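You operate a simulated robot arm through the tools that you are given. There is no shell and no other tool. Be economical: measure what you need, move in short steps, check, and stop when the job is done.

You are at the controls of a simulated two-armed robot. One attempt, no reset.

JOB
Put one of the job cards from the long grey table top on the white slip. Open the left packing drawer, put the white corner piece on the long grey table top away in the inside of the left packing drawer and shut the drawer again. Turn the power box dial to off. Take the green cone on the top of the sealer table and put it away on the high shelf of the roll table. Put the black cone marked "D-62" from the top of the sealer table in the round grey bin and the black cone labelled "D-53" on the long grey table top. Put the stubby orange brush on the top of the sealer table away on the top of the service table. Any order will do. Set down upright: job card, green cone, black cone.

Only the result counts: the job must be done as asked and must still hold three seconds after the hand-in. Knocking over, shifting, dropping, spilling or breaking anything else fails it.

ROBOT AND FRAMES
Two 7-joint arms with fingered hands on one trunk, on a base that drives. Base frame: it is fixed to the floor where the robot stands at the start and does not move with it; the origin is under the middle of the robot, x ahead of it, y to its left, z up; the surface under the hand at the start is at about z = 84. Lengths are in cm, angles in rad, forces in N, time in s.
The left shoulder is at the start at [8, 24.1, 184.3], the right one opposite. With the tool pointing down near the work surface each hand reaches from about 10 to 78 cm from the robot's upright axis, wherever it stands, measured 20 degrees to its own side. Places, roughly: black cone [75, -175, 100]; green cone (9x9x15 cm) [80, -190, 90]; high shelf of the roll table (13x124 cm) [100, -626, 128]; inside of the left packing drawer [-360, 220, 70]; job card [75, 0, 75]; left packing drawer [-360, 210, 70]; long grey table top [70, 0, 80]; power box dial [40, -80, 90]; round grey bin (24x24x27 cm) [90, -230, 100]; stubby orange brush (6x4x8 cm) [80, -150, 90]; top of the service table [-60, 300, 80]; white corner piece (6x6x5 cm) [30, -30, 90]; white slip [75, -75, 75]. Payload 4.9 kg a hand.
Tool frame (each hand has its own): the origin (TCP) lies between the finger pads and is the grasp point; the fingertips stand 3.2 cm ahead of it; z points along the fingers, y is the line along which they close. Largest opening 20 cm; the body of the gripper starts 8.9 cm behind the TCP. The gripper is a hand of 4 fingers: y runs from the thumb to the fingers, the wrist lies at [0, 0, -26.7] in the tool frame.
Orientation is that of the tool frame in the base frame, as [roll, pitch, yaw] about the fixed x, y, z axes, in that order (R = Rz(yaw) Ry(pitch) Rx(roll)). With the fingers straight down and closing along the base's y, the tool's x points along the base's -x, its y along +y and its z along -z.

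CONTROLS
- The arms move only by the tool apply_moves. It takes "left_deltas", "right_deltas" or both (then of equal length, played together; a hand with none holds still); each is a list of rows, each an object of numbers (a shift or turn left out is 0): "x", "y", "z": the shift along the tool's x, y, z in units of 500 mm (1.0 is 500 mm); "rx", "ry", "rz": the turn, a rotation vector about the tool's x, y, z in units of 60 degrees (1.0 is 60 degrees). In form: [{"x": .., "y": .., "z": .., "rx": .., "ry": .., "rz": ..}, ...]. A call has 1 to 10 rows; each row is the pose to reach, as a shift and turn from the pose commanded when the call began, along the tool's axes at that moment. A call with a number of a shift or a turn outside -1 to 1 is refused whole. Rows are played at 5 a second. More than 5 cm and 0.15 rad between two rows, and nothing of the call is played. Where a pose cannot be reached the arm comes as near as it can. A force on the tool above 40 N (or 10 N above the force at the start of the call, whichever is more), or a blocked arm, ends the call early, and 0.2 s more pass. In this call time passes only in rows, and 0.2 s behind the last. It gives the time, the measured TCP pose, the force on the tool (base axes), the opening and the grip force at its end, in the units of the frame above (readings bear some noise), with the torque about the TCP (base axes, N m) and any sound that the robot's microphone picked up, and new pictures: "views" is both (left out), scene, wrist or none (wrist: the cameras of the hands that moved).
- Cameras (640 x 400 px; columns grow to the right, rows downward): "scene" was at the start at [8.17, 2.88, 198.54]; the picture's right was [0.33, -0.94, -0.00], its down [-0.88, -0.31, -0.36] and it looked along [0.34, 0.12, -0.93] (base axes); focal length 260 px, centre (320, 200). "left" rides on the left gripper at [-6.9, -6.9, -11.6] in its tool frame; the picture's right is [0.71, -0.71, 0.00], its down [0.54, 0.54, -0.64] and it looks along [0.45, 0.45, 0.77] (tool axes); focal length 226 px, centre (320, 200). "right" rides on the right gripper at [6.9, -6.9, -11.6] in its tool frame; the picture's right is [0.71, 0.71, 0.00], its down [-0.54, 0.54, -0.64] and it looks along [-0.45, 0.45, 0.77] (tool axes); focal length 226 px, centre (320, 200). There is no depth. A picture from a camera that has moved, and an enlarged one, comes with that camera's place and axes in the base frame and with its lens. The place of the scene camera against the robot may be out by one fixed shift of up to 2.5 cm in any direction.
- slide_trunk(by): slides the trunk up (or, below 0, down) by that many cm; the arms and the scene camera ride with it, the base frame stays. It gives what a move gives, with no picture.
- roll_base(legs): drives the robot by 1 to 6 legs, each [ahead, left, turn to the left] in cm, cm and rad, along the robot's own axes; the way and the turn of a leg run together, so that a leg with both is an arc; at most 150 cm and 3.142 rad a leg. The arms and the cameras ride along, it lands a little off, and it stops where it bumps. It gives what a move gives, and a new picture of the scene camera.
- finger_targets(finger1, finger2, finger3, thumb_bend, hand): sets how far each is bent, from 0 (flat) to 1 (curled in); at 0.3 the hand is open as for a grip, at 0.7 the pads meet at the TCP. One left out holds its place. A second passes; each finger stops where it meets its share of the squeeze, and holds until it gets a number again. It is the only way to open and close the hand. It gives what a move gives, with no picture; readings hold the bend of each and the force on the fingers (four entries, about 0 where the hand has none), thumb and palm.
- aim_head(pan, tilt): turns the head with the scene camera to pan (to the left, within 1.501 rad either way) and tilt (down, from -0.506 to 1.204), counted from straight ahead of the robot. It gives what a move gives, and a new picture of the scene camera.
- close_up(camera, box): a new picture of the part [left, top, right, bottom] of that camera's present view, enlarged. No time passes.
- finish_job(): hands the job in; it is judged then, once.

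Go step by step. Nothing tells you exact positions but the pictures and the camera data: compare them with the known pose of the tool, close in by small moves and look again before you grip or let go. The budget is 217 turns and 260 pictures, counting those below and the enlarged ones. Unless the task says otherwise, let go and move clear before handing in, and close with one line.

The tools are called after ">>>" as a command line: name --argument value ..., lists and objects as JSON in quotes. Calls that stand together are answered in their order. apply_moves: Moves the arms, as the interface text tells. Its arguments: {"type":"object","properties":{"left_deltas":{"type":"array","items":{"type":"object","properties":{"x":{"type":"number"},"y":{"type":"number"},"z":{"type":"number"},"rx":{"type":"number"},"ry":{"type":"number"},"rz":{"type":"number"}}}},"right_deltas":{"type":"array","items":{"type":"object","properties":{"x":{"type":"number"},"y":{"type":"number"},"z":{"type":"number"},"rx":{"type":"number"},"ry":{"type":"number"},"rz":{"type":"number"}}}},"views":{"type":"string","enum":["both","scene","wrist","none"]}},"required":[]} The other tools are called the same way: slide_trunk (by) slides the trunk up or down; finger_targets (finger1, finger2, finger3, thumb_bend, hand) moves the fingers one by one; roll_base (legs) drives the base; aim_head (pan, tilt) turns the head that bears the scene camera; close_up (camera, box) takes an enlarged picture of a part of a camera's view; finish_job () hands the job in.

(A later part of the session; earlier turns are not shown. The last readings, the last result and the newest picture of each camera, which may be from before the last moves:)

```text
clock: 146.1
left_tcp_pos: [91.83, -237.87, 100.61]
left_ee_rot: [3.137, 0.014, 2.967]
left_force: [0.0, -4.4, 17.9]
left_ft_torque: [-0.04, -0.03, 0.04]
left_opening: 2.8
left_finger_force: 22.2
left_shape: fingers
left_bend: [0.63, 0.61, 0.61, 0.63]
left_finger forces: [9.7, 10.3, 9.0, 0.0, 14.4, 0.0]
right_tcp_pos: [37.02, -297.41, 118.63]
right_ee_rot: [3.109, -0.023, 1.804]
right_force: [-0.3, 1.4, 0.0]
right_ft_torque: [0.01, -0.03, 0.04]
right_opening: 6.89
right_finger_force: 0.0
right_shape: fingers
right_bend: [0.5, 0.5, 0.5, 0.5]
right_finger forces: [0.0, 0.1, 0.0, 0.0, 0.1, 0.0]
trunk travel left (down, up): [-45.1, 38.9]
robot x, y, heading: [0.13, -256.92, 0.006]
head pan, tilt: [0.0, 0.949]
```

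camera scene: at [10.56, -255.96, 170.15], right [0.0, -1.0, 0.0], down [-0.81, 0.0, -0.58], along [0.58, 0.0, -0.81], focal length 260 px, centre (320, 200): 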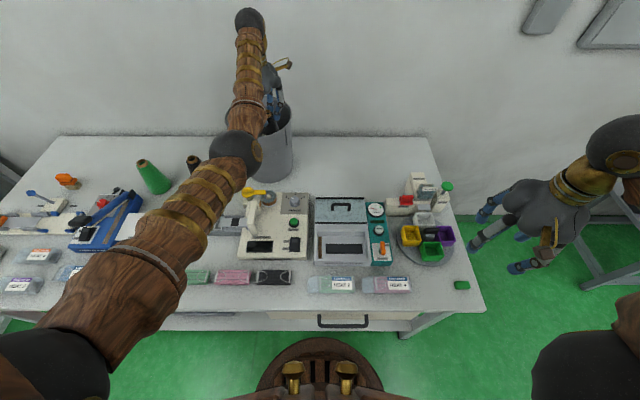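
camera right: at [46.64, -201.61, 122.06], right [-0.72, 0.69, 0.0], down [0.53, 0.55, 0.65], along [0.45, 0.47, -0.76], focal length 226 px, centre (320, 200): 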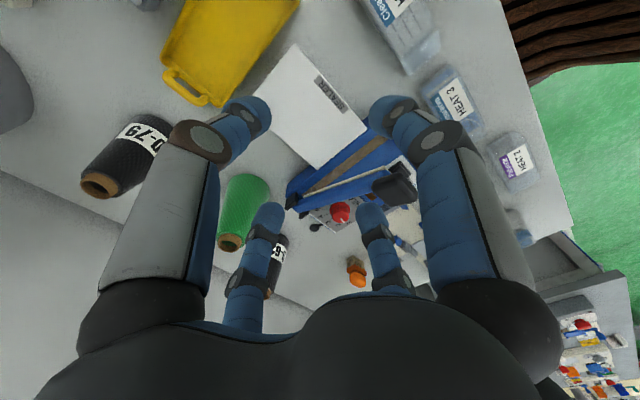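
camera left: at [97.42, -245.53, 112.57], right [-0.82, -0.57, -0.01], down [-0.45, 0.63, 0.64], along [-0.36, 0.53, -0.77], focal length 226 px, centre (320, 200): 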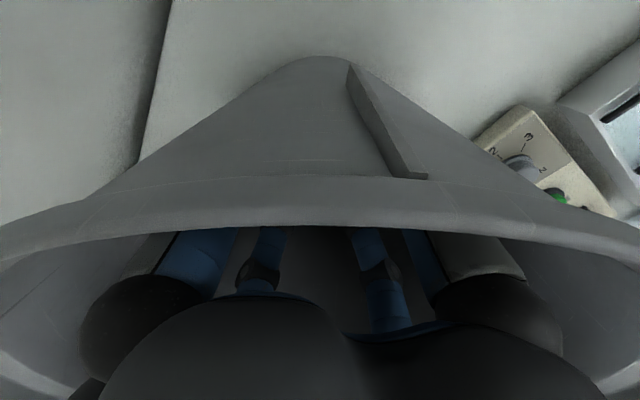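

The cone is on the bin floor. Release slightly and rise straight up.

>>> apply_moves --left_deltas '[{"z": -0.006}]' --views "none"

>>> finger_targets --hand "left" --finger1 0.53 --finger2 0.53 --finger3 0.53 --thumb_bend 0.53

>>> apply_moves --left_deltas '[{"z": -0.05}, {"z": -0.12}, {"z": -0.2}, {"z": -0.28}, {"z": -0.36}]' --views "wrist"

```text
clock: 146.5
left_tcp_pos: [91.74, -237.82, 100.52]
left_ee_rot: [3.14, 0.01, 2.967]
left_force: [1.0, -3.3, 14.4]
left_ft_torque: [-0.03, -0.11, 0.0]
left_opening: 2.81
left_finger_force: 20.5
left_shape: fingers
left_bend: [0.63, 0.61, 0.61, 0.63]
left_finger forces: [10.2, 9.9, 8.4, 0.0, 14.0, 0.0]
right_tcp_pos: [37.09, -297.28, 118.5]
right_ee_rot: [3.109, -0.02, 1.804]
right_force: [-0.9, -0.3, 0.7]
right_ft_torque: [-0.01, -0.01, 0.0]
right_opening: 6.91
right_finger_force: 0.1
right_shape: fingers
right_bend: [0.5, 0.5, 0.5, 0.5]
right_finger forces: [0.0, 0.0, 0.0, 0.1, 0.1, 0.1]
trunk travel left (down, up): [-45.1, 38.9]
robot x, y, heading: [0.66, -257.08, 0.003]
head pan, tilt: [0.0, 0.949]
```

```text
clock: 147.5
left_tcp_pos: [91.85, -237.58, 100.37]
left_ee_rot: [3.139, 0.008, 2.97]
left_force: [-0.4, 2.0, -0.7]
left_ft_torque: [-0.01, 0.0, 0.02]
left_opening: 5.77
left_finger_force: 0.5
left_shape: fingers
left_bend: [0.53, 0.53, 0.53, 0.53]
left_finger forces: [0.4, 0.1, 0.0, 0.0, 1.1, 0.1]
right_tcp_pos: [37.16, -297.22, 118.41]
right_ee_rot: [3.11, -0.021, 1.805]
right_force: [-0.5, 0.5, -0.5]
right_ft_torque: [0.01, 0.0, -0.03]
right_opening: 6.91
right_finger_force: 0.1
right_shape: fingers
right_bend: [0.5, 0.5, 0.5, 0.5]
right_finger forces: [0.1, 0.1, 0.0, 0.1, 0.0, 0.0]
trunk travel left (down, up): [-45.1, 38.9]
robot x, y, heading: [0.24, -256.77, 0.001]
head pan, tilt: [0.0, 0.949]
```

```text
clock: 148.7
left_tcp_pos: [91.58, -237.72, 118.51]
left_ee_rot: [3.138, 0.009, 2.971]
left_force: [0.2, 0.3, -0.4]
left_ft_torque: [-0.01, 0.0, 0.03]
left_opening: 5.8
left_finger_force: 0.0
left_shape: fingers
left_bend: [0.53, 0.53, 0.53, 0.53]
left_finger forces: [0.1, 0.0, 0.1, 0.0, 0.0, 0.0]
right_tcp_pos: [37.17, -297.05, 118.52]
right_ee_rot: [3.111, -0.022, 1.806]
right_force: [0.7, 0.8, -0.1]
right_ft_torque: [0.04, 0.02, -0.03]
right_opening: 6.91
right_finger_force: 0.0
right_shape: fingers
right_bend: [0.5, 0.5, 0.5, 0.5]
right_finger forces: [0.1, 0.1, 0.1, 0.0, 0.0, 0.0]
trunk travel left (down, up): [-45.1, 38.9]
robot x, y, heading: [0.42, -257.15, 0.005]
head pan, tilt: [0.0, 0.949]
camera left: at [97.1, -245.56, 130.15], right [-0.82, -0.57, -0.01], down [-0.45, 0.63, 0.64], along [-0.36, 0.53, -0.77], focal length 226 px, centre (320, 200)
```

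left: 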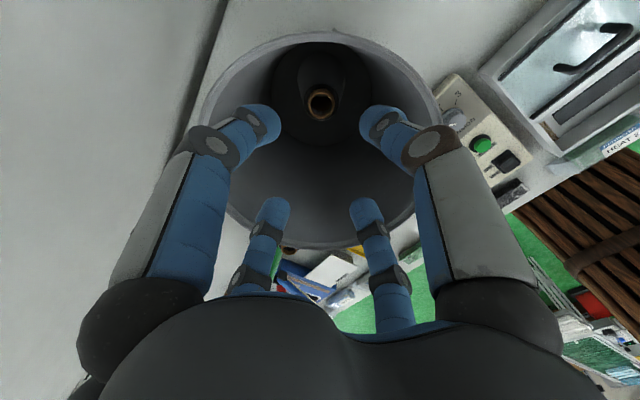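

D-62 stands upright in the bin. Now the green cone: raise, back 14 and left 46.5 so the left hand is above it.

>>> apply_moves --left_deltas '[{"z": -0.08}, {"z": -0.12}]' --views "none"

>>> roll_base --legs '[[-13, 0, 0], [0, 46, 0]]'

>>> apply_moves --left_deltas '[{"x": 0}]' --views "wrist"

```text
clock: 149.3
left_tcp_pos: [91.45, -237.65, 124.44]
left_ee_rot: [3.141, 0.008, 2.967]
left_force: [0.2, -0.6, 0.0]
left_ft_torque: [0.01, -0.04, -0.02]
left_opening: 5.81
left_finger_force: 0.0
left_shape: fingers
left_bend: [0.53, 0.53, 0.53, 0.53]
left_finger forces: [0.1, 0.1, 0.0, 0.0, 0.0, 0.1]
right_tcp_pos: [37.1, -297.16, 118.59]
right_ee_rot: [3.109, -0.023, 1.803]
right_force: [-0.8, 0.5, -0.1]
right_ft_torque: [0.01, 0.0, -0.01]
right_opening: 6.93
right_finger_force: 0.1
right_shape: fingers
right_bend: [0.5, 0.5, 0.5, 0.5]
right_finger forces: [0.0, 0.0, 0.1, 0.0, 0.0, 0.0]
trunk travel left (down, up): [-45.1, 38.9]
robot x, y, heading: [0.15, -257.08, 0.008]
head pan, tilt: [0.0, 0.949]
```

```text
clock: 152.9
left_tcp_pos: [78.63, -192.23, 124.33]
left_ee_rot: [3.139, 0.008, 2.963]
left_force: [-0.1, 0.3, -0.5]
left_ft_torque: [0.01, 0.01, 0.03]
left_opening: 5.79
left_finger_force: 0.0
left_shape: fingers
left_bend: [0.53, 0.53, 0.53, 0.53]
left_finger forces: [0.1, 0.0, 0.1, 0.1, 0.0, 0.0]
right_tcp_pos: [24.07, -251.68, 118.41]
right_ee_rot: [3.11, -0.02, 1.803]
right_force: [-0.6, -0.4, 0.3]
right_ft_torque: [0.01, -0.01, 0.03]
right_opening: 6.97
right_finger_force: 0.1
right_shape: fingers
right_bend: [0.5, 0.5, 0.5, 0.5]
right_finger forces: [0.0, 0.0, 0.0, 0.0, 0.0, 0.1]
trunk travel left (down, up): [-45.1, 38.9]
robot x, y, heading: [-12.66, -211.42, 0.0]
head pan, tilt: [0.0, 0.949]
camera scene: at [-2.52, -210.36, 170.15], right [0.0, -1.0, 0.0], down [-0.81, 0.0, -0.58], along [0.58, 0.0, -0.81], focal length 260 px, centre (320, 200)
```

scene: 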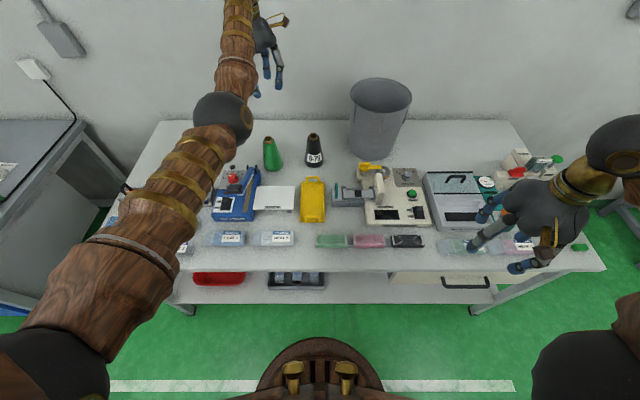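

```text
clock: 153.3
left_tcp_pos: [78.58, -192.22, 124.46]
left_ee_rot: [3.139, 0.008, 2.964]
left_force: [0.7, 0.7, -0.2]
left_ft_torque: [-0.01, -0.01, -0.04]
left_opening: 5.81
left_finger_force: 0.0
left_shape: fingers
left_bend: [0.53, 0.53, 0.53, 0.53]
left_finger forces: [0.0, 0.1, 0.1, 0.0, 0.0, 0.0]
right_tcp_pos: [24.09, -251.61, 118.63]
right_ee_rot: [3.111, -0.022, 1.803]
right_force: [-0.1, -0.1, -0.1]
right_ft_torque: [0.06, -0.01, -0.02]
right_opening: 6.95
right_finger_force: 0.1
right_shape: fingers
right_bend: [0.5, 0.5, 0.5, 0.5]
right_finger forces: [0.0, 0.0, 0.0, 0.1, 0.1, 0.0]
trunk travel left (down, up): [-45.1, 38.9]
robot x, y, heading: [-12.64, -211.27, -0.002]
head pan, tilt: [0.0, 0.949]
camera left: at [84.15, -200.1, 136.07], right [-0.82, -0.57, -0.01], down [-0.44, 0.63, 0.64], along [-0.36, 0.53, -0.77], focal length 226 px, centre (320, 200)
```

left: 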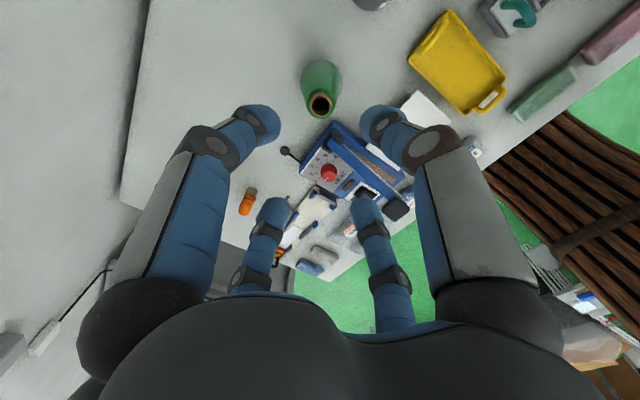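

Green axis ≈[78,-190.8]. Align and descend to its top, open hand.

>>> finger_targets --hand "left" --finger1 0.48 --finger2 0.48 --finger3 0.48 --thumb_bend 0.48

>>> apply_moves --left_deltas '[{"x": 0.017, "y": 0.025, "z": 0.06}, {"x": 0.017, "y": 0.025, "z": 0.14}, {"x": 0.017, "y": 0.025, "z": 0.22}, {"x": 0.017, "y": 0.025, "z": 0.3}, {"x": 0.017, "y": 0.025, "z": 0.38}]' --views "wrist"

```text
clock: 154.3
left_tcp_pos: [78.67, -192.21, 124.45]
left_ee_rot: [3.14, 0.009, 2.963]
left_force: [0.2, -1.0, 0.3]
left_ft_torque: [0.0, -0.03, 0.01]
left_opening: 7.61
left_finger_force: 0.1
left_shape: fingers
left_bend: [0.48, 0.48, 0.48, 0.48]
left_finger forces: [0.0, 0.0, 0.0, 0.0, 0.0, 0.1]
right_tcp_pos: [24.02, -251.64, 118.45]
right_ee_rot: [3.111, -0.021, 1.802]
right_force: [0.0, -0.5, -0.5]
right_ft_torque: [0.0, 0.01, 0.02]
right_opening: 6.93
right_finger_force: 0.1
right_shape: fingers
right_bend: [0.5, 0.5, 0.5, 0.5]
right_finger forces: [0.0, 0.1, 0.0, 0.0, 0.1, 0.0]
trunk travel left (down, up): [-45.1, 38.9]
robot x, y, heading: [-12.96, -211.16, 0.001]
head pan, tilt: [0.0, 0.949]
```

```text
clock: 155.6
left_tcp_pos: [78.07, -190.61, 105.46]
left_ee_rot: [3.14, 0.009, 2.963]
left_force: [0.2, 0.3, 0.5]
left_ft_torque: [-0.05, 0.04, 0.05]
left_opening: 7.64
left_finger_force: 0.0
left_shape: fingers
left_bend: [0.48, 0.48, 0.48, 0.48]
left_finger forces: [0.1, 0.0, 0.0, 0.0, 0.0, 0.1]
right_tcp_pos: [24.16, -251.55, 118.41]
right_ee_rot: [3.11, -0.022, 1.801]
right_force: [-0.7, 0.4, 0.0]
right_ft_torque: [0.0, -0.01, 0.02]
right_opening: 6.92
right_finger_force: 0.0
right_shape: fingers
right_bend: [0.5, 0.5, 0.5, 0.5]
right_finger forces: [0.0, 0.1, 0.0, 0.0, 0.1, 0.0]
trunk travel left (down, up): [-45.1, 38.9]
robot x, y, heading: [-12.91, -211.26, -0.0]
head pan, tilt: [0.0, 0.949]
camera left: at [83.74, -198.55, 117.06], right [-0.82, -0.57, -0.01], down [-0.44, 0.63, 0.64], along [-0.36, 0.53, -0.77], focal length 226 px, centre (320, 200)
```

left: 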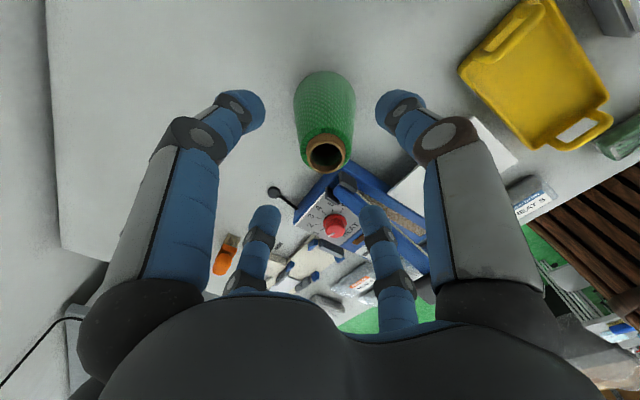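

Centred. Descend 5 cm and close.

>>> apply_moves --left_deltas '[{"z": 0.05}, {"z": 0.1}]' --views "none"

>>> finger_targets --hand "left" --finger1 0.68 --finger2 0.68 --finger3 0.68 --thumb_bend 0.68

>>> apply_moves --left_deltas '[{"z": -0.04}, {"z": -0.12}, {"z": -0.2}, {"z": -0.28}, {"z": -0.36}, {"z": -0.44}]' --views "wrist"

```text
clock: 156.2
left_tcp_pos: [78.16, -190.78, 100.31]
left_ee_rot: [3.14, 0.008, 2.964]
left_force: [-1.0, 0.1, -0.1]
left_ft_torque: [-0.03, -0.01, -0.05]
left_opening: 7.62
left_finger_force: 0.1
left_shape: fingers
left_bend: [0.48, 0.48, 0.48, 0.48]
left_finger forces: [0.1, 0.1, 0.1, 0.1, 0.1, 0.0]
right_tcp_pos: [24.09, -251.53, 118.43]
right_ee_rot: [3.109, -0.02, 1.801]
right_force: [1.5, -0.1, 0.0]
right_ft_torque: [0.01, 0.03, -0.01]
right_opening: 6.93
right_finger_force: 0.0
right_shape: fingers
right_bend: [0.5, 0.5, 0.5, 0.5]
right_finger forces: [0.1, 0.1, 0.0, 0.0, 0.0, 0.1]
trunk travel left (down, up): [-45.1, 38.9]
robot x, y, heading: [-13.05, -211.35, -0.001]
head pan, tilt: [0.0, 0.949]
```

```text
clock: 157.2
left_tcp_pos: [78.16, -190.87, 100.43]
left_ee_rot: [3.14, 0.008, 2.964]
left_force: [-0.9, -1.3, 2.6]
left_ft_torque: [-0.02, 0.01, -0.02]
left_opening: 2.76
left_finger_force: 18.2
left_shape: fingers
left_bend: [0.63, 0.61, 0.61, 0.63]
left_finger forces: [7.8, 8.3, 7.8, 0.0, 11.9, 0.1]
right_tcp_pos: [23.85, -251.61, 118.51]
right_ee_rot: [3.11, -0.02, 1.8]
right_force: [0.3, 0.3, -0.6]
right_ft_torque: [0.01, 0.02, 0.01]
right_opening: 6.93
right_finger_force: 0.2
right_shape: fingers
right_bend: [0.5, 0.5, 0.5, 0.5]
right_finger forces: [0.1, 0.1, 0.1, 0.1, 0.1, 0.1]
trunk travel left (down, up): [-45.1, 38.9]
robot x, y, heading: [-12.62, -211.1, -0.004]
head pan, tilt: [0.0, 0.949]
```

```text
clock: 158.6
left_tcp_pos: [77.95, -190.81, 122.5]
left_ee_rot: [3.14, 0.006, 2.964]
left_force: [0.5, 0.1, -3.5]
left_ft_torque: [-0.03, 0.0, 0.0]
left_opening: 2.74
left_finger_force: 16.6
left_shape: fingers
left_bend: [0.63, 0.61, 0.61, 0.64]
left_finger forces: [7.4, 8.1, 6.9, 0.0, 10.7, 0.0]
right_tcp_pos: [24.0, -251.57, 118.46]
right_ee_rot: [3.11, -0.02, 1.8]
right_force: [0.7, 0.0, -0.2]
right_ft_torque: [-0.02, 0.0, -0.02]
right_opening: 6.92
right_finger_force: 0.0
right_shape: fingers
right_bend: [0.5, 0.5, 0.5, 0.5]
right_finger forces: [0.1, 0.1, 0.0, 0.0, 0.1, 0.1]
trunk travel left (down, up): [-45.1, 38.9]
robot x, y, heading: [-12.67, -211.19, -0.004]
head pan, tilt: [0.0, 0.949]
camera left: at [83.53, -198.77, 134.07], right [-0.82, -0.57, -0.01], down [-0.44, 0.63, 0.64], along [-0.36, 0.53, -0.77], focal length 226 px, centre (320, 200)
```

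left: 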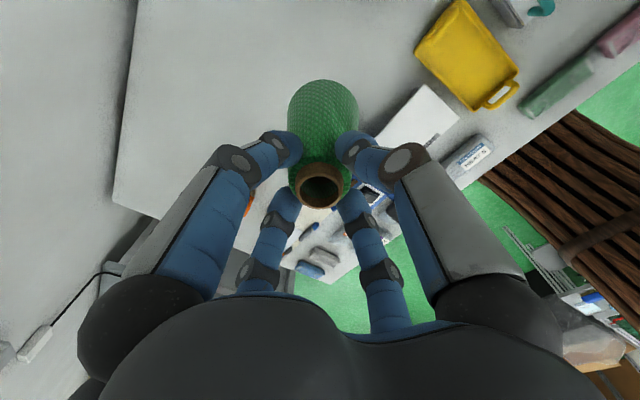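

Green cone held. Raise the trunk and look to the right toward the roll table.

>>> slide_trunk --by 32

>>> roll_base --legs '[[-30, 0, 0]]'

>>> aim_head --pan -1.1 --tilt 0.4

>>> close_up --camera "scene" --box '[220, 60, 460, 210]'

```text
clock: 161.7
left_tcp_pos: [78.11, -190.9, 154.34]
left_ee_rot: [3.138, 0.009, 2.964]
left_force: [-0.5, 0.0, -2.5]
left_ft_torque: [-0.03, 0.0, -0.01]
left_opening: 2.76
left_finger_force: 16.4
left_shape: fingers
left_bend: [0.63, 0.61, 0.61, 0.64]
left_finger forces: [7.4, 8.3, 7.0, 0.0, 10.6, 0.0]
right_tcp_pos: [24.15, -251.59, 150.47]
right_ee_rot: [3.11, -0.02, 1.8]
right_force: [0.7, -0.5, 0.5]
right_ft_torque: [0.01, 0.01, -0.01]
right_opening: 6.89
right_finger_force: 0.0
right_shape: fingers
right_bend: [0.5, 0.5, 0.5, 0.5]
right_finger forces: [0.0, 0.0, 0.1, 0.0, 0.1, 0.1]
trunk travel left (down, up): [-77.1, 6.9]
robot x, y, heading: [-12.53, -211.27, 0.001]
head pan, tilt: [0.0, 0.949]
```

```text
clock: 163.8
left_tcp_pos: [48.64, -190.74, 153.97]
left_ee_rot: [3.139, 0.006, 2.964]
left_force: [0.9, -0.3, -2.3]
left_ft_torque: [-0.03, 0.02, 0.01]
left_opening: 2.77
left_finger_force: 16.9
left_shape: fingers
left_bend: [0.63, 0.61, 0.61, 0.64]
left_finger forces: [7.5, 8.4, 6.9, 0.1, 10.6, 0.0]
right_tcp_pos: [-5.24, -251.59, 150.39]
right_ee_rot: [3.114, -0.022, 1.8]
right_force: [1.4, 0.2, -0.3]
right_ft_torque: [0.0, 0.08, 0.0]
right_opening: 6.96
right_finger_force: 0.0
right_shape: fingers
right_bend: [0.5, 0.5, 0.5, 0.5]
right_finger forces: [0.0, 0.1, 0.1, 0.1, 0.1, 0.0]
trunk travel left (down, up): [-77.1, 6.9]
robot x, y, heading: [-42.22, -211.14, 0.001]
head pan, tilt: [0.0, 0.949]
camera scene: at [-31.76, -210.19, 202.11], right [0.0, -1.0, 0.0], down [-0.82, 0.0, -0.58], along [0.58, 0.0, -0.82], focal length 260 px, centre (320, 200)
```

scene: 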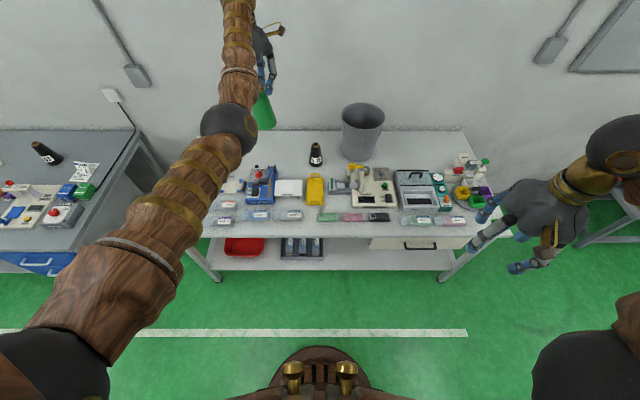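

```text
clock: 165.1
left_tcp_pos: [48.26, -190.75, 154.25]
left_ee_rot: [3.138, 0.007, 2.963]
left_force: [0.0, 0.0, -2.7]
left_ft_torque: [0.01, -0.03, -0.02]
left_opening: 2.76
left_finger_force: 16.8
left_shape: fingers
left_bend: [0.63, 0.61, 0.61, 0.64]
left_finger forces: [7.5, 8.3, 7.0, 0.0, 10.5, 0.0]
right_tcp_pos: [-5.7, -251.62, 150.49]
right_ee_rot: [3.112, -0.021, 1.8]
right_force: [-0.2, 0.3, -0.2]
right_ft_torque: [0.01, -0.01, -0.01]
right_opening: 6.93
right_finger_force: 0.2
right_shape: fingers
right_bend: [0.5, 0.5, 0.5, 0.5]
right_finger forces: [0.1, 0.1, 0.1, 0.0, 0.0, 0.0]
trunk travel left (down, up): [-77.1, 6.9]
robot x, y, heading: [-42.41, -211.01, 0.002]
head pan, tilt: [-1.1, 0.4]
camera scene: at [-35.31, -218.47, 206.81], right [-0.89, -0.46, 0.0], down [-0.18, 0.35, -0.92], along [0.42, -0.82, -0.39], focal length 260 px, centre (320, 200)
```

scene: 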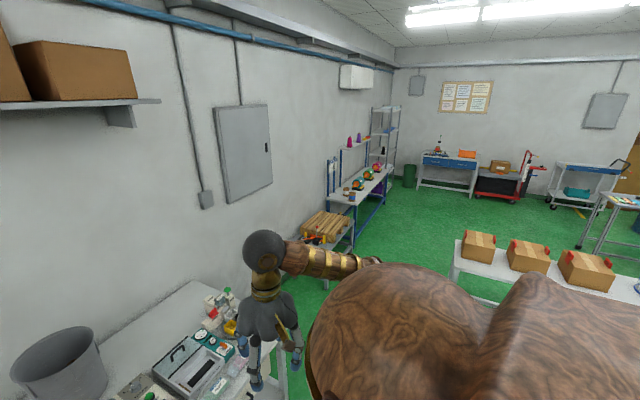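

```text
2.67 times, centred on (340, 135) of scene
camera zoom: at [-35.31, -218.47, 206.81], right [-0.89, -0.46, 0.0], down [-0.18, 0.35, -0.92], along [0.42, -0.82, -0.39], focal length 692 px, centre (267, 373)
```

zoom: 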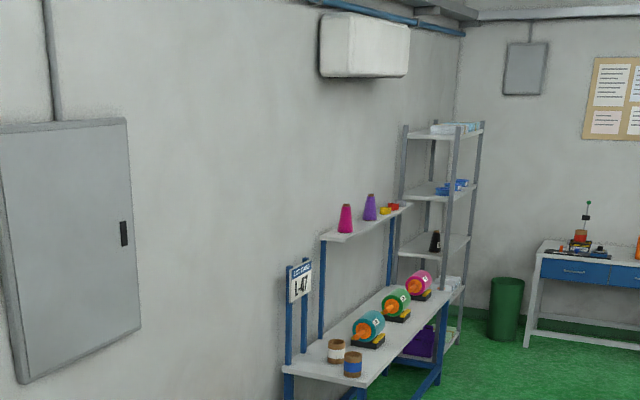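

The high shelf carries a magenta and a purple cone. The corridor is between the box table (x≈-53) and the plank cart; I drive right at x≈-13 in stages.

>>> roll_base --legs '[[29, 0, 0], [0, -140, 0]]'

>>> aim_head --pan -1.2 --tilt 0.8

```text
clock: 173.7
left_tcp_pos: [76.87, -331.02, 154.35]
left_ee_rot: [3.141, 0.009, 2.961]
left_force: [-0.6, 0.6, -2.3]
left_ft_torque: [-0.03, -0.02, 0.02]
left_opening: 2.76
left_finger_force: 16.4
left_shape: fingers
left_bend: [0.63, 0.61, 0.61, 0.64]
left_finger forces: [7.5, 8.4, 7.0, 0.0, 10.5, 0.1]
right_tcp_pos: [22.71, -391.43, 150.48]
right_ee_rot: [3.111, -0.02, 1.795]
right_force: [0.0, 0.0, 0.6]
right_ft_torque: [0.01, -0.02, -0.01]
right_opening: 6.92
right_finger_force: 0.0
right_shape: fingers
right_bend: [0.5, 0.5, 0.5, 0.5]
right_finger forces: [0.1, 0.0, 0.0, 0.0, 0.0, 0.0]
trunk travel left (down, up): [-77.1, 6.9]
robot x, y, heading: [-14.22, -351.29, -0.001]
head pan, tilt: [-1.1, 0.4]
camera scene: at [-6.89, -358.2, 206.83], right [-0.89, -0.45, 0.0], down [-0.18, 0.35, -0.92], along [0.41, -0.82, -0.39], focal length 260 px, centre (320, 200)
```

scene: 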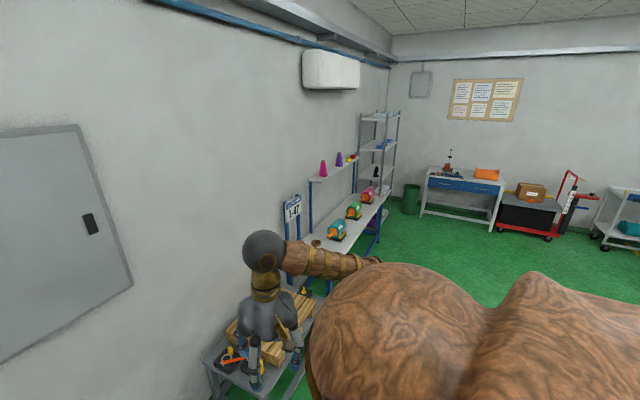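

```text
clock: 174.5
left_tcp_pos: [76.81, -331.13, 154.44]
left_ee_rot: [3.14, 0.009, 2.96]
left_force: [0.2, 0.3, -3.2]
left_ft_torque: [0.0, 0.0, 0.01]
left_opening: 2.74
left_finger_force: 16.6
left_shape: fingers
left_bend: [0.63, 0.61, 0.61, 0.64]
left_finger forces: [7.4, 8.3, 7.0, 0.1, 10.6, 0.0]
right_tcp_pos: [22.46, -391.58, 150.55]
right_ee_rot: [3.111, -0.023, 1.797]
right_force: [-1.0, 0.5, 0.3]
right_ft_torque: [0.02, -0.01, 0.0]
right_opening: 6.92
right_finger_force: 0.1
right_shape: fingers
right_bend: [0.5, 0.5, 0.5, 0.5]
right_finger forces: [0.1, 0.0, 0.1, 0.1, 0.0, 0.0]
trunk travel left (down, up): [-77.1, 6.9]
robot x, y, heading: [-13.86, -350.72, -0.007]
head pan, tilt: [-1.201, 0.799]
camera scene: at [-8.18, -357.63, 203.31], right [-0.93, -0.36, 0.0], down [-0.26, 0.67, -0.7], along [0.25, -0.65, -0.72], focal length 260 px, centre (320, 200)
```

scene: 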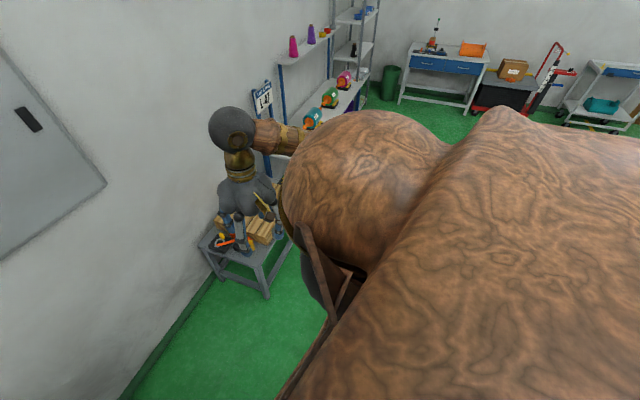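

Magenta at y≈-578, purple at y≈-618; I plan to put the green between, y≈-598. Drive on, keeping the hand clear of the sign post.

>>> roll_base --legs '[[0, -140, 0.006], [-28, 0, 0], [0, -127, 0]]'

>>> aim_head --pan 0.0 --tilt 0.6

```text
clock: 183.0
left_tcp_pos: [55.77, -474.27, 154.01]
left_ee_rot: [-3.137, 0.007, 2.941]
left_force: [0.3, 2.2, -3.2]
left_ft_torque: [-0.13, 0.0, 0.02]
left_opening: 2.76
left_finger_force: 16.1
left_shape: fingers
left_bend: [0.63, 0.61, 0.61, 0.64]
left_finger forces: [7.5, 8.4, 7.1, 0.1, 10.4, 0.0]
right_tcp_pos: [0.35, -533.67, 150.74]
right_ee_rot: [3.112, -0.015, 1.777]
right_force: [-0.1, 0.2, 0.5]
right_ft_torque: [-0.1, 0.01, 0.01]
right_opening: 6.91
right_finger_force: 0.0
right_shape: fingers
right_bend: [0.5, 0.5, 0.5, 0.5]
right_finger forces: [0.0, 0.0, 0.1, 0.0, 0.0, 0.0]
trunk travel left (down, up): [-77.1, 6.9]
robot x, y, heading: [-35.45, -493.27, -0.023]
head pan, tilt: [-1.201, 0.799]
stopped in leg 2: the robot was blocked; the commanded pose is now the measured one
camera scene: at [-29.67, -498.82, 203.34], right [-0.94, -0.34, 0.0], down [-0.25, 0.67, -0.7], along [0.24, -0.66, -0.71], focal length 260 px, centre (320, 200)
```

scene: 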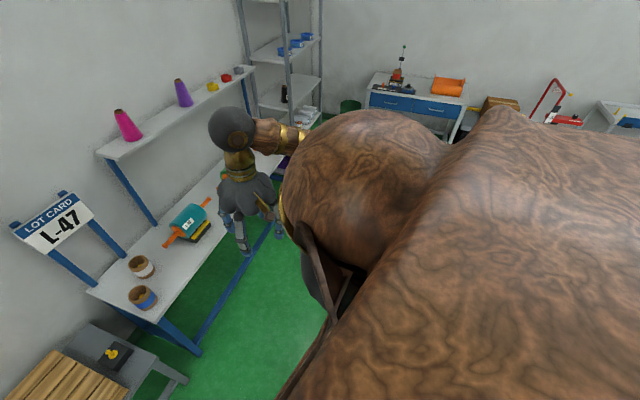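

```text
clock: 184.4
left_tcp_pos: [55.77, -475.18, 154.14]
left_ee_rot: [-3.141, 0.006, 2.939]
left_force: [0.0, -0.1, -3.3]
left_ft_torque: [-0.03, 0.0, 0.0]
left_opening: 2.76
left_finger_force: 17.0
left_shape: fingers
left_bend: [0.63, 0.61, 0.61, 0.64]
left_finger forces: [7.4, 8.3, 6.8, 0.0, 10.5, 0.0]
right_tcp_pos: [0.32, -534.59, 150.51]
right_ee_rot: [3.112, -0.02, 1.777]
right_force: [0.7, -0.4, -0.9]
right_ft_torque: [-0.01, 0.03, -0.03]
right_opening: 6.91
right_finger_force: 0.0
right_shape: fingers
right_bend: [0.5, 0.5, 0.5, 0.5]
right_finger forces: [0.0, 0.0, 0.0, 0.1, 0.1, 0.0]
trunk travel left (down, up): [-77.1, 6.9]
robot x, y, heading: [-35.54, -493.57, -0.024]
head pan, tilt: [0.0, 0.6]
camera scene: at [-23.65, -492.61, 204.98], right [-0.02, -1.0, 0.0], down [-0.57, 0.01, -0.82], along [0.82, -0.02, -0.57], focal length 260 px, centre (320, 200)
```

scene: 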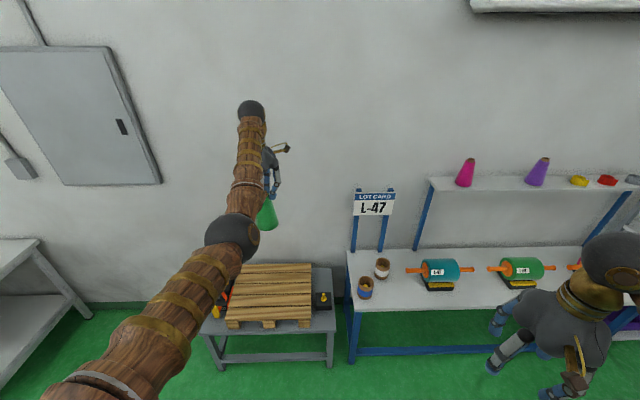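

The base bumped lightly on something behind at x≈-35; I go forward 10 and then right along the roll table.

>>> roll_base --legs '[[10, 0, 0.024], [0, -124, 0]]'

>>> apply_moves --left_deltas '[{"x": 0}]' --views "wrist"

```text
clock: 191.5
left_tcp_pos: [65.04, -598.87, 154.37]
left_ee_rot: [3.142, 0.008, 2.963]
left_force: [-0.4, 0.0, -3.0]
left_ft_torque: [-0.03, -0.02, 0.0]
left_opening: 2.77
left_finger_force: 16.9
left_shape: fingers
left_bend: [0.63, 0.61, 0.61, 0.64]
left_finger forces: [7.4, 8.3, 7.0, 0.1, 10.4, 0.0]
right_tcp_pos: [11.17, -659.63, 150.55]
right_ee_rot: [3.11, -0.021, 1.802]
right_force: [-0.2, -0.3, 0.4]
right_ft_torque: [-0.01, 0.01, 0.02]
right_opening: 6.91
right_finger_force: 0.0
right_shape: fingers
right_bend: [0.5, 0.5, 0.5, 0.5]
right_finger forces: [0.1, 0.1, 0.0, 0.1, 0.0, 0.0]
trunk travel left (down, up): [-77.1, 6.9]
robot x, y, heading: [-25.46, -619.41, 0.001]
head pan, tilt: [0.0, 0.6]
camera scene: at [-13.96, -618.25, 204.99], right [0.0, -1.0, 0.0], down [-0.57, 0.0, -0.82], along [0.82, 0.0, -0.57], focal length 260 px, centre (320, 200)
```

scene: 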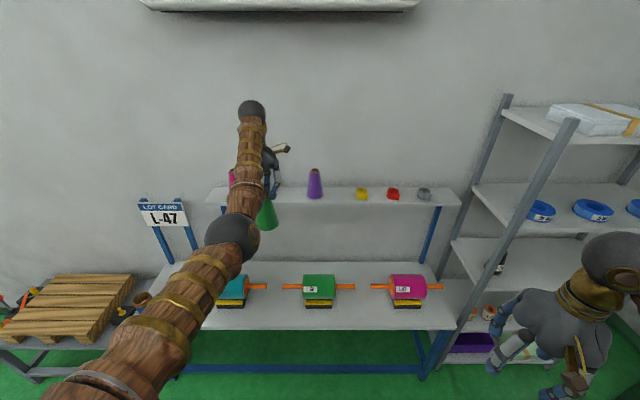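

```text
clock: 191.9
left_tcp_pos: [65.0, -599.09, 154.37]
left_ee_rot: [3.14, 0.007, 2.964]
left_force: [-0.2, 0.6, -3.4]
left_ft_torque: [-0.01, -0.01, 0.01]
left_opening: 2.75
left_finger_force: 16.1
left_shape: fingers
left_bend: [0.63, 0.61, 0.61, 0.64]
left_finger forces: [7.6, 8.3, 7.0, 0.0, 10.4, 0.1]
right_tcp_pos: [11.03, -659.91, 150.49]
right_ee_rot: [3.109, -0.02, 1.802]
right_force: [0.2, 0.0, -0.6]
right_ft_torque: [0.04, -0.01, 0.0]
right_opening: 6.9
right_finger_force: 0.1
right_shape: fingers
right_bend: [0.5, 0.5, 0.5, 0.5]
right_finger forces: [0.0, 0.0, 0.1, 0.0, 0.0, 0.0]
trunk travel left (down, up): [-77.1, 6.9]
robot x, y, heading: [-25.43, -619.83, 0.005]
head pan, tilt: [0.0, 0.6]
camera left: at [70.6, -607.05, 165.99], right [-0.82, -0.57, -0.01], down [-0.44, 0.63, 0.64], along [-0.36, 0.53, -0.77], focal length 226 px, centre (320, 200)
```

left: 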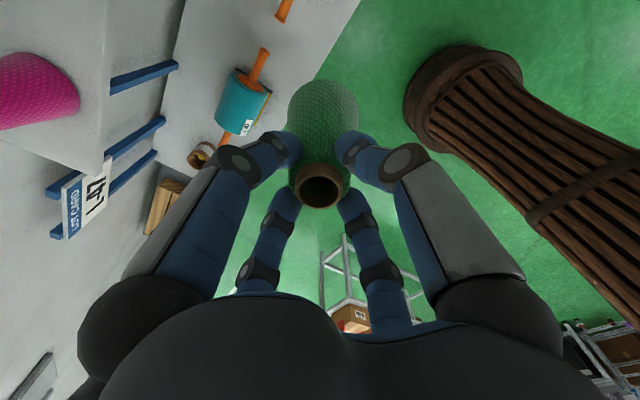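

Aligned with the gap between the cones. Drive forward 34 cm.

>>> roll_base --legs '[[33, 0, -0.003]]'

>>> apply_moves --left_deltas '[{"x": 0}]' --views "wrist"

>>> close_up --camera "scene" --box '[160, 100, 480, 300]'

```text
clock: 194.1
left_tcp_pos: [97.86, -599.57, 154.61]
left_ee_rot: [3.14, 0.011, 2.961]
left_force: [-1.4, 0.7, -2.3]
left_ft_torque: [-0.01, -0.07, -0.01]
left_opening: 2.76
left_finger_force: 16.9
left_shape: fingers
left_bend: [0.63, 0.61, 0.61, 0.64]
left_finger forces: [7.5, 8.3, 7.0, 0.0, 10.5, 0.0]
right_tcp_pos: [43.77, -659.95, 150.66]
right_ee_rot: [3.108, -0.018, 1.798]
right_force: [-0.5, 0.1, -0.1]
right_ft_torque: [0.02, -0.07, -0.01]
right_opening: 6.91
right_finger_force: 0.0
right_shape: fingers
right_bend: [0.5, 0.5, 0.5, 0.5]
right_finger forces: [0.0, 0.0, 0.1, 0.0, 0.0, 0.1]
trunk travel left (down, up): [-77.1, 6.9]
robot x, y, heading: [7.56, -619.36, -0.005]
head pan, tilt: [0.0, 0.6]
camera scene: at [18.73, -618.53, 205.03], right [0.0, -1.0, 0.0], down [-0.56, 0.0, -0.83], along [0.83, 0.0, -0.56], focal length 260 px, centre (320, 200)
```

scene: 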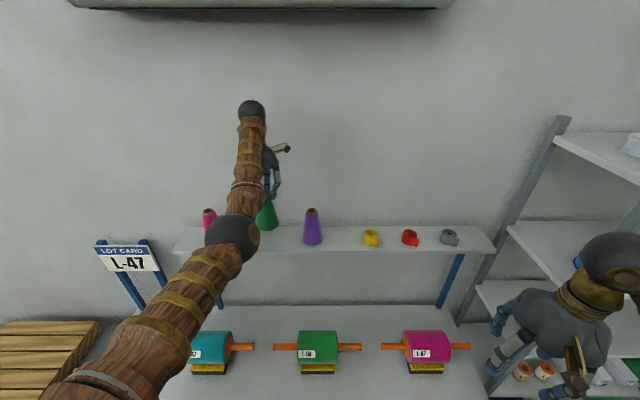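

```text
clock: 194.5
left_tcp_pos: [98.56, -599.42, 154.24]
left_ee_rot: [3.141, 0.008, 2.96]
left_force: [-0.7, 0.4, -3.1]
left_ft_torque: [-0.01, 0.0, 0.03]
left_opening: 2.76
left_finger_force: 16.3
left_shape: fingers
left_bend: [0.63, 0.61, 0.61, 0.64]
left_finger forces: [7.5, 8.2, 6.8, 0.1, 10.4, 0.0]
right_tcp_pos: [44.31, -659.87, 150.52]
right_ee_rot: [3.113, -0.021, 1.797]
right_force: [0.5, -0.1, -0.5]
right_ft_torque: [0.01, 0.03, 0.01]
right_opening: 6.92
right_finger_force: 0.1
right_shape: fingers
right_bend: [0.5, 0.5, 0.5, 0.5]
right_finger forces: [0.0, 0.0, 0.0, 0.1, 0.0, 0.0]
trunk travel left (down, up): [-77.1, 6.9]
robot x, y, heading: [7.42, -619.43, -0.004]
head pan, tilt: [0.0, 0.6]
camera left: at [104.07, -607.37, 165.84], right [-0.82, -0.57, -0.01], down [-0.44, 0.63, 0.64], along [-0.36, 0.53, -0.77], focal length 226 px, centre (320, 200)
```

left: 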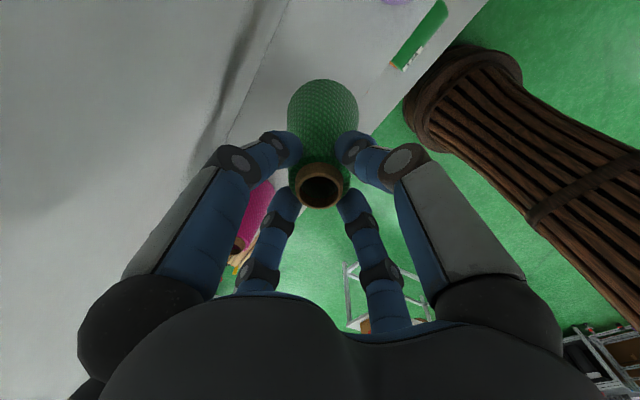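

```text
2.00 times, centred on (320, 200) of scene
camera zoom: at [19.53, -618.51, 204.97], right [0.0, -1.0, 0.0], down [-0.57, 0.0, -0.82], along [0.82, 0.0, -0.57], focal length 519 px, centre (320, 200)
```

zoom: 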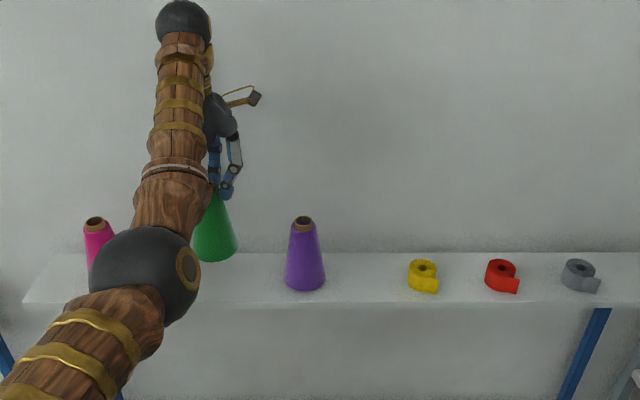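

I need to see the shelf edges; enlarge the wrist view.

>>> close_up --camera "left" --box '[180, 0, 500, 200]'

```text
2.00 times, centred on (340, 100) of left
camera zoom: at [104.07, -607.37, 165.84], right [-0.82, -0.57, -0.01], down [-0.44, 0.63, 0.64], along [-0.36, 0.53, -0.77], focal length 452 px, centre (280, 400)
```

zoom: 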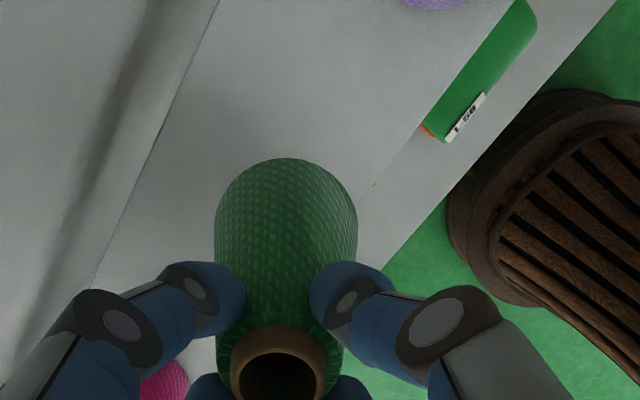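

Shelf spans x≈93–108; I shift 1.7 cm forward and descend slowly until contact.

>>> apply_moves --left_deltas '[{"x": -0.033, "y": 0.006}, {"x": -0.033, "y": 0.006, "z": 0.03}, {"x": -0.033, "y": 0.006, "z": 0.05}, {"x": -0.033, "y": 0.006, "z": 0.065}, {"x": -0.033, "y": 0.006, "z": 0.08}, {"x": -0.033, "y": 0.006, "z": 0.095}, {"x": -0.033, "y": 0.006, "z": 0.11}, {"x": -0.033, "y": 0.006, "z": 0.125}]' --views "both"

```text
clock: 196.3
left_tcp_pos: [99.97, -599.52, 148.26]
left_ee_rot: [3.14, 0.008, 2.96]
left_force: [0.6, -0.8, -3.3]
left_ft_torque: [0.0, -0.03, 0.03]
left_opening: 2.75
left_finger_force: 17.2
left_shape: fingers
left_bend: [0.63, 0.61, 0.61, 0.64]
left_finger forces: [7.6, 8.3, 6.9, 0.0, 10.3, 0.0]
right_tcp_pos: [43.98, -659.97, 150.57]
right_ee_rot: [3.109, -0.02, 1.797]
right_force: [-0.3, -0.4, 0.4]
right_ft_torque: [-0.04, 0.04, 0.01]
right_opening: 6.93
right_finger_force: 0.3
right_shape: fingers
right_bend: [0.5, 0.5, 0.5, 0.5]
right_finger forces: [0.1, 0.0, 0.0, 0.0, 0.0, 0.0]
trunk travel left (down, up): [-77.1, 6.9]
robot x, y, heading: [7.62, -619.6, -0.006]
head pan, tilt: [0.0, 0.6]
camera scene: at [19.19, -618.51, 205.0], right [0.0, -1.0, 0.0], down [-0.57, 0.0, -0.82], along [0.82, 0.0, -0.57], focal length 260 px, centre (320, 200)
camera left: at [105.51, -607.39, 159.77], right [-0.82, -0.57, -0.01], down [-0.44, 0.63, 0.64], along [-0.36, 0.53, -0.77], focal length 226 px, centre (320, 200)
```

scene: 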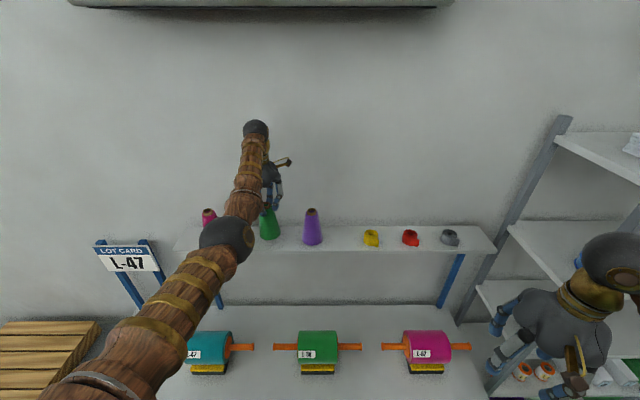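
left: 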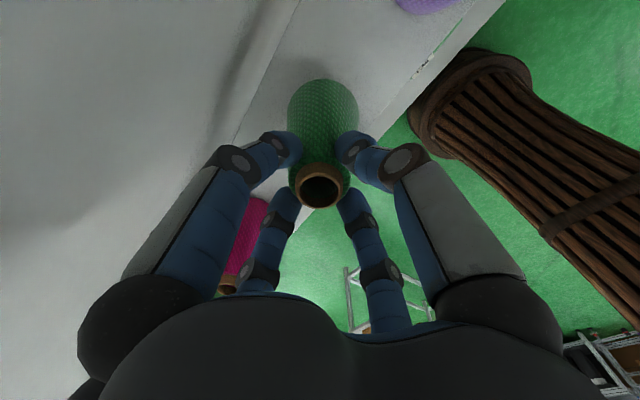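

Continue lowering in small steps.

>>> apply_moves --left_deltas '[{"z": 0.012}, {"z": 0.024}, {"z": 0.036}, {"z": 0.048}, {"z": 0.06}, {"z": 0.072}]' --views "wrist"

```text
clock: 197.7
left_tcp_pos: [100.02, -599.66, 145.35]
left_ee_rot: [3.138, 0.016, 2.961]
left_force: [3.9, -2.8, 30.4]
left_ft_torque: [0.02, -0.15, 0.09]
left_opening: 2.76
left_finger_force: 24.8
left_shape: fingers
left_bend: [0.63, 0.61, 0.61, 0.64]
left_finger forces: [12.2, 12.4, 10.2, 0.1, 15.2, 0.0]
right_tcp_pos: [43.59, -660.17, 150.55]
right_ee_rot: [3.107, -0.022, 1.795]
right_force: [-0.1, 0.2, 0.6]
right_ft_torque: [0.0, 0.01, 0.02]
right_opening: 6.91
right_finger_force: 0.0
right_shape: fingers
right_bend: [0.5, 0.5, 0.5, 0.5]
right_finger forces: [0.0, 0.0, 0.0, 0.0, 0.0, 0.1]
trunk travel left (down, up): [-77.1, 6.9]
robot x, y, heading: [7.56, -619.49, -0.005]
head pan, tilt: [0.0, 0.6]
camera left: at [105.29, -607.6, 156.95], right [-0.82, -0.57, -0.02], down [-0.45, 0.63, 0.64], along [-0.35, 0.53, -0.77], focal length 226 px, centre (320, 200)
```

left: 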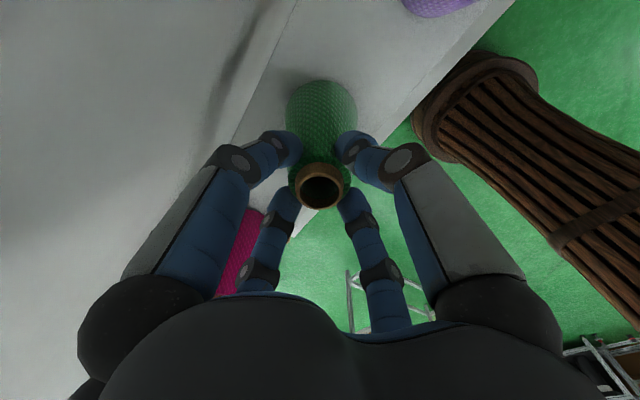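

The cone stands on the shelf, centred (shelf x 92–108). Relieve, release and rise.

>>> apply_moves --left_deltas '[{"z": -0.006}]' --views "none"

>>> finger_targets --hand "left" --finger1 0.52 --finger2 0.52 --finger3 0.52 --thumb_bend 0.52

>>> apply_moves --left_deltas '[{"z": -0.04}, {"z": -0.1}, {"z": -0.16}, {"z": -0.2}]' --views "wrist"

```text
clock: 198.1
left_tcp_pos: [99.85, -599.64, 145.24]
left_ee_rot: [3.139, 0.015, 2.96]
left_force: [7.7, -3.3, 31.6]
left_ft_torque: [-0.04, -0.36, 0.11]
left_opening: 2.8
left_finger_force: 25.4
left_shape: fingers
left_bend: [0.63, 0.61, 0.61, 0.64]
left_finger forces: [13.1, 12.9, 9.2, 0.0, 15.1, 0.0]
right_tcp_pos: [43.89, -660.1, 150.53]
right_ee_rot: [3.106, -0.022, 1.797]
right_force: [0.2, 0.1, 0.2]
right_ft_torque: [-0.01, -0.01, 0.02]
right_opening: 6.89
right_finger_force: 0.1
right_shape: fingers
right_bend: [0.5, 0.5, 0.5, 0.5]
right_finger forces: [0.0, 0.0, 0.0, 0.1, 0.0, 0.0]
trunk travel left (down, up): [-77.1, 6.9]
robot x, y, heading: [7.16, -619.62, -0.007]
head pan, tilt: [0.0, 0.6]
```

```text
clock: 199.1
left_tcp_pos: [100.12, -599.47, 144.71]
left_ee_rot: [-3.142, 0.007, 2.96]
left_force: [-0.5, -0.2, -0.7]
left_ft_torque: [0.0, 0.0, 0.0]
left_opening: 6.15
left_finger_force: 0.0
left_shape: fingers
left_bend: [0.52, 0.52, 0.52, 0.52]
left_finger forces: [0.0, 0.1, 0.0, 0.0, 0.0, 0.1]
right_tcp_pos: [44.11, -659.96, 150.6]
right_ee_rot: [3.11, -0.022, 1.797]
right_force: [-0.1, -0.2, 1.0]
right_ft_torque: [-0.02, 0.03, 0.03]
right_opening: 6.9
right_finger_force: 0.0
right_shape: fingers
right_bend: [0.5, 0.5, 0.5, 0.5]
right_finger forces: [0.0, 0.1, 0.0, 0.0, 0.0, 0.0]
trunk travel left (down, up): [-77.1, 6.9]
robot x, y, heading: [7.67, -619.83, -0.007]
head pan, tilt: [0.0, 0.6]
```

```text
clock: 200.1
left_tcp_pos: [99.92, -599.51, 154.94]
left_ee_rot: [3.14, 0.009, 2.959]
left_force: [-1.0, 0.7, -0.4]
left_ft_torque: [0.02, -0.03, 0.03]
left_opening: 6.18
left_finger_force: 0.1
left_shape: fingers
left_bend: [0.52, 0.52, 0.52, 0.52]
left_finger forces: [0.1, 0.0, 0.0, 0.0, 0.1, 0.1]
right_tcp_pos: [44.07, -659.95, 150.44]
right_ee_rot: [3.111, -0.021, 1.799]
right_force: [0.2, 0.0, -0.1]
right_ft_torque: [-0.02, -0.03, 0.01]
right_opening: 6.93
right_finger_force: 0.1
right_shape: fingers
right_bend: [0.5, 0.5, 0.5, 0.5]
right_finger forces: [0.0, 0.0, 0.1, 0.1, 0.0, 0.0]
trunk travel left (down, up): [-77.1, 6.9]
robot x, y, heading: [7.63, -619.43, -0.006]
head pan, tilt: [0.0, 0.6]
camera left: at [105.44, -607.38, 166.49], right [-0.82, -0.57, -0.01], down [-0.44, 0.63, 0.64], along [-0.36, 0.53, -0.77], focal length 226 px, centre (320, 200)
```

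left: 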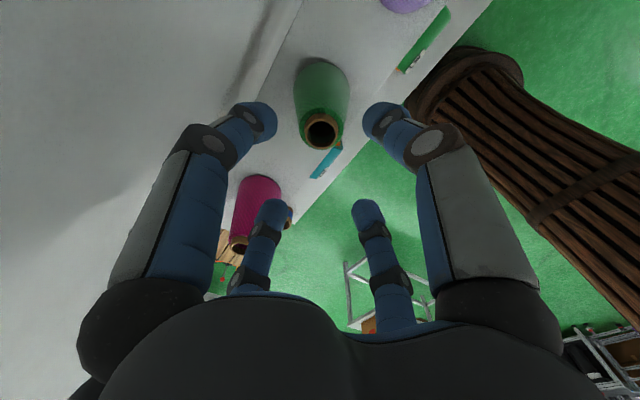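

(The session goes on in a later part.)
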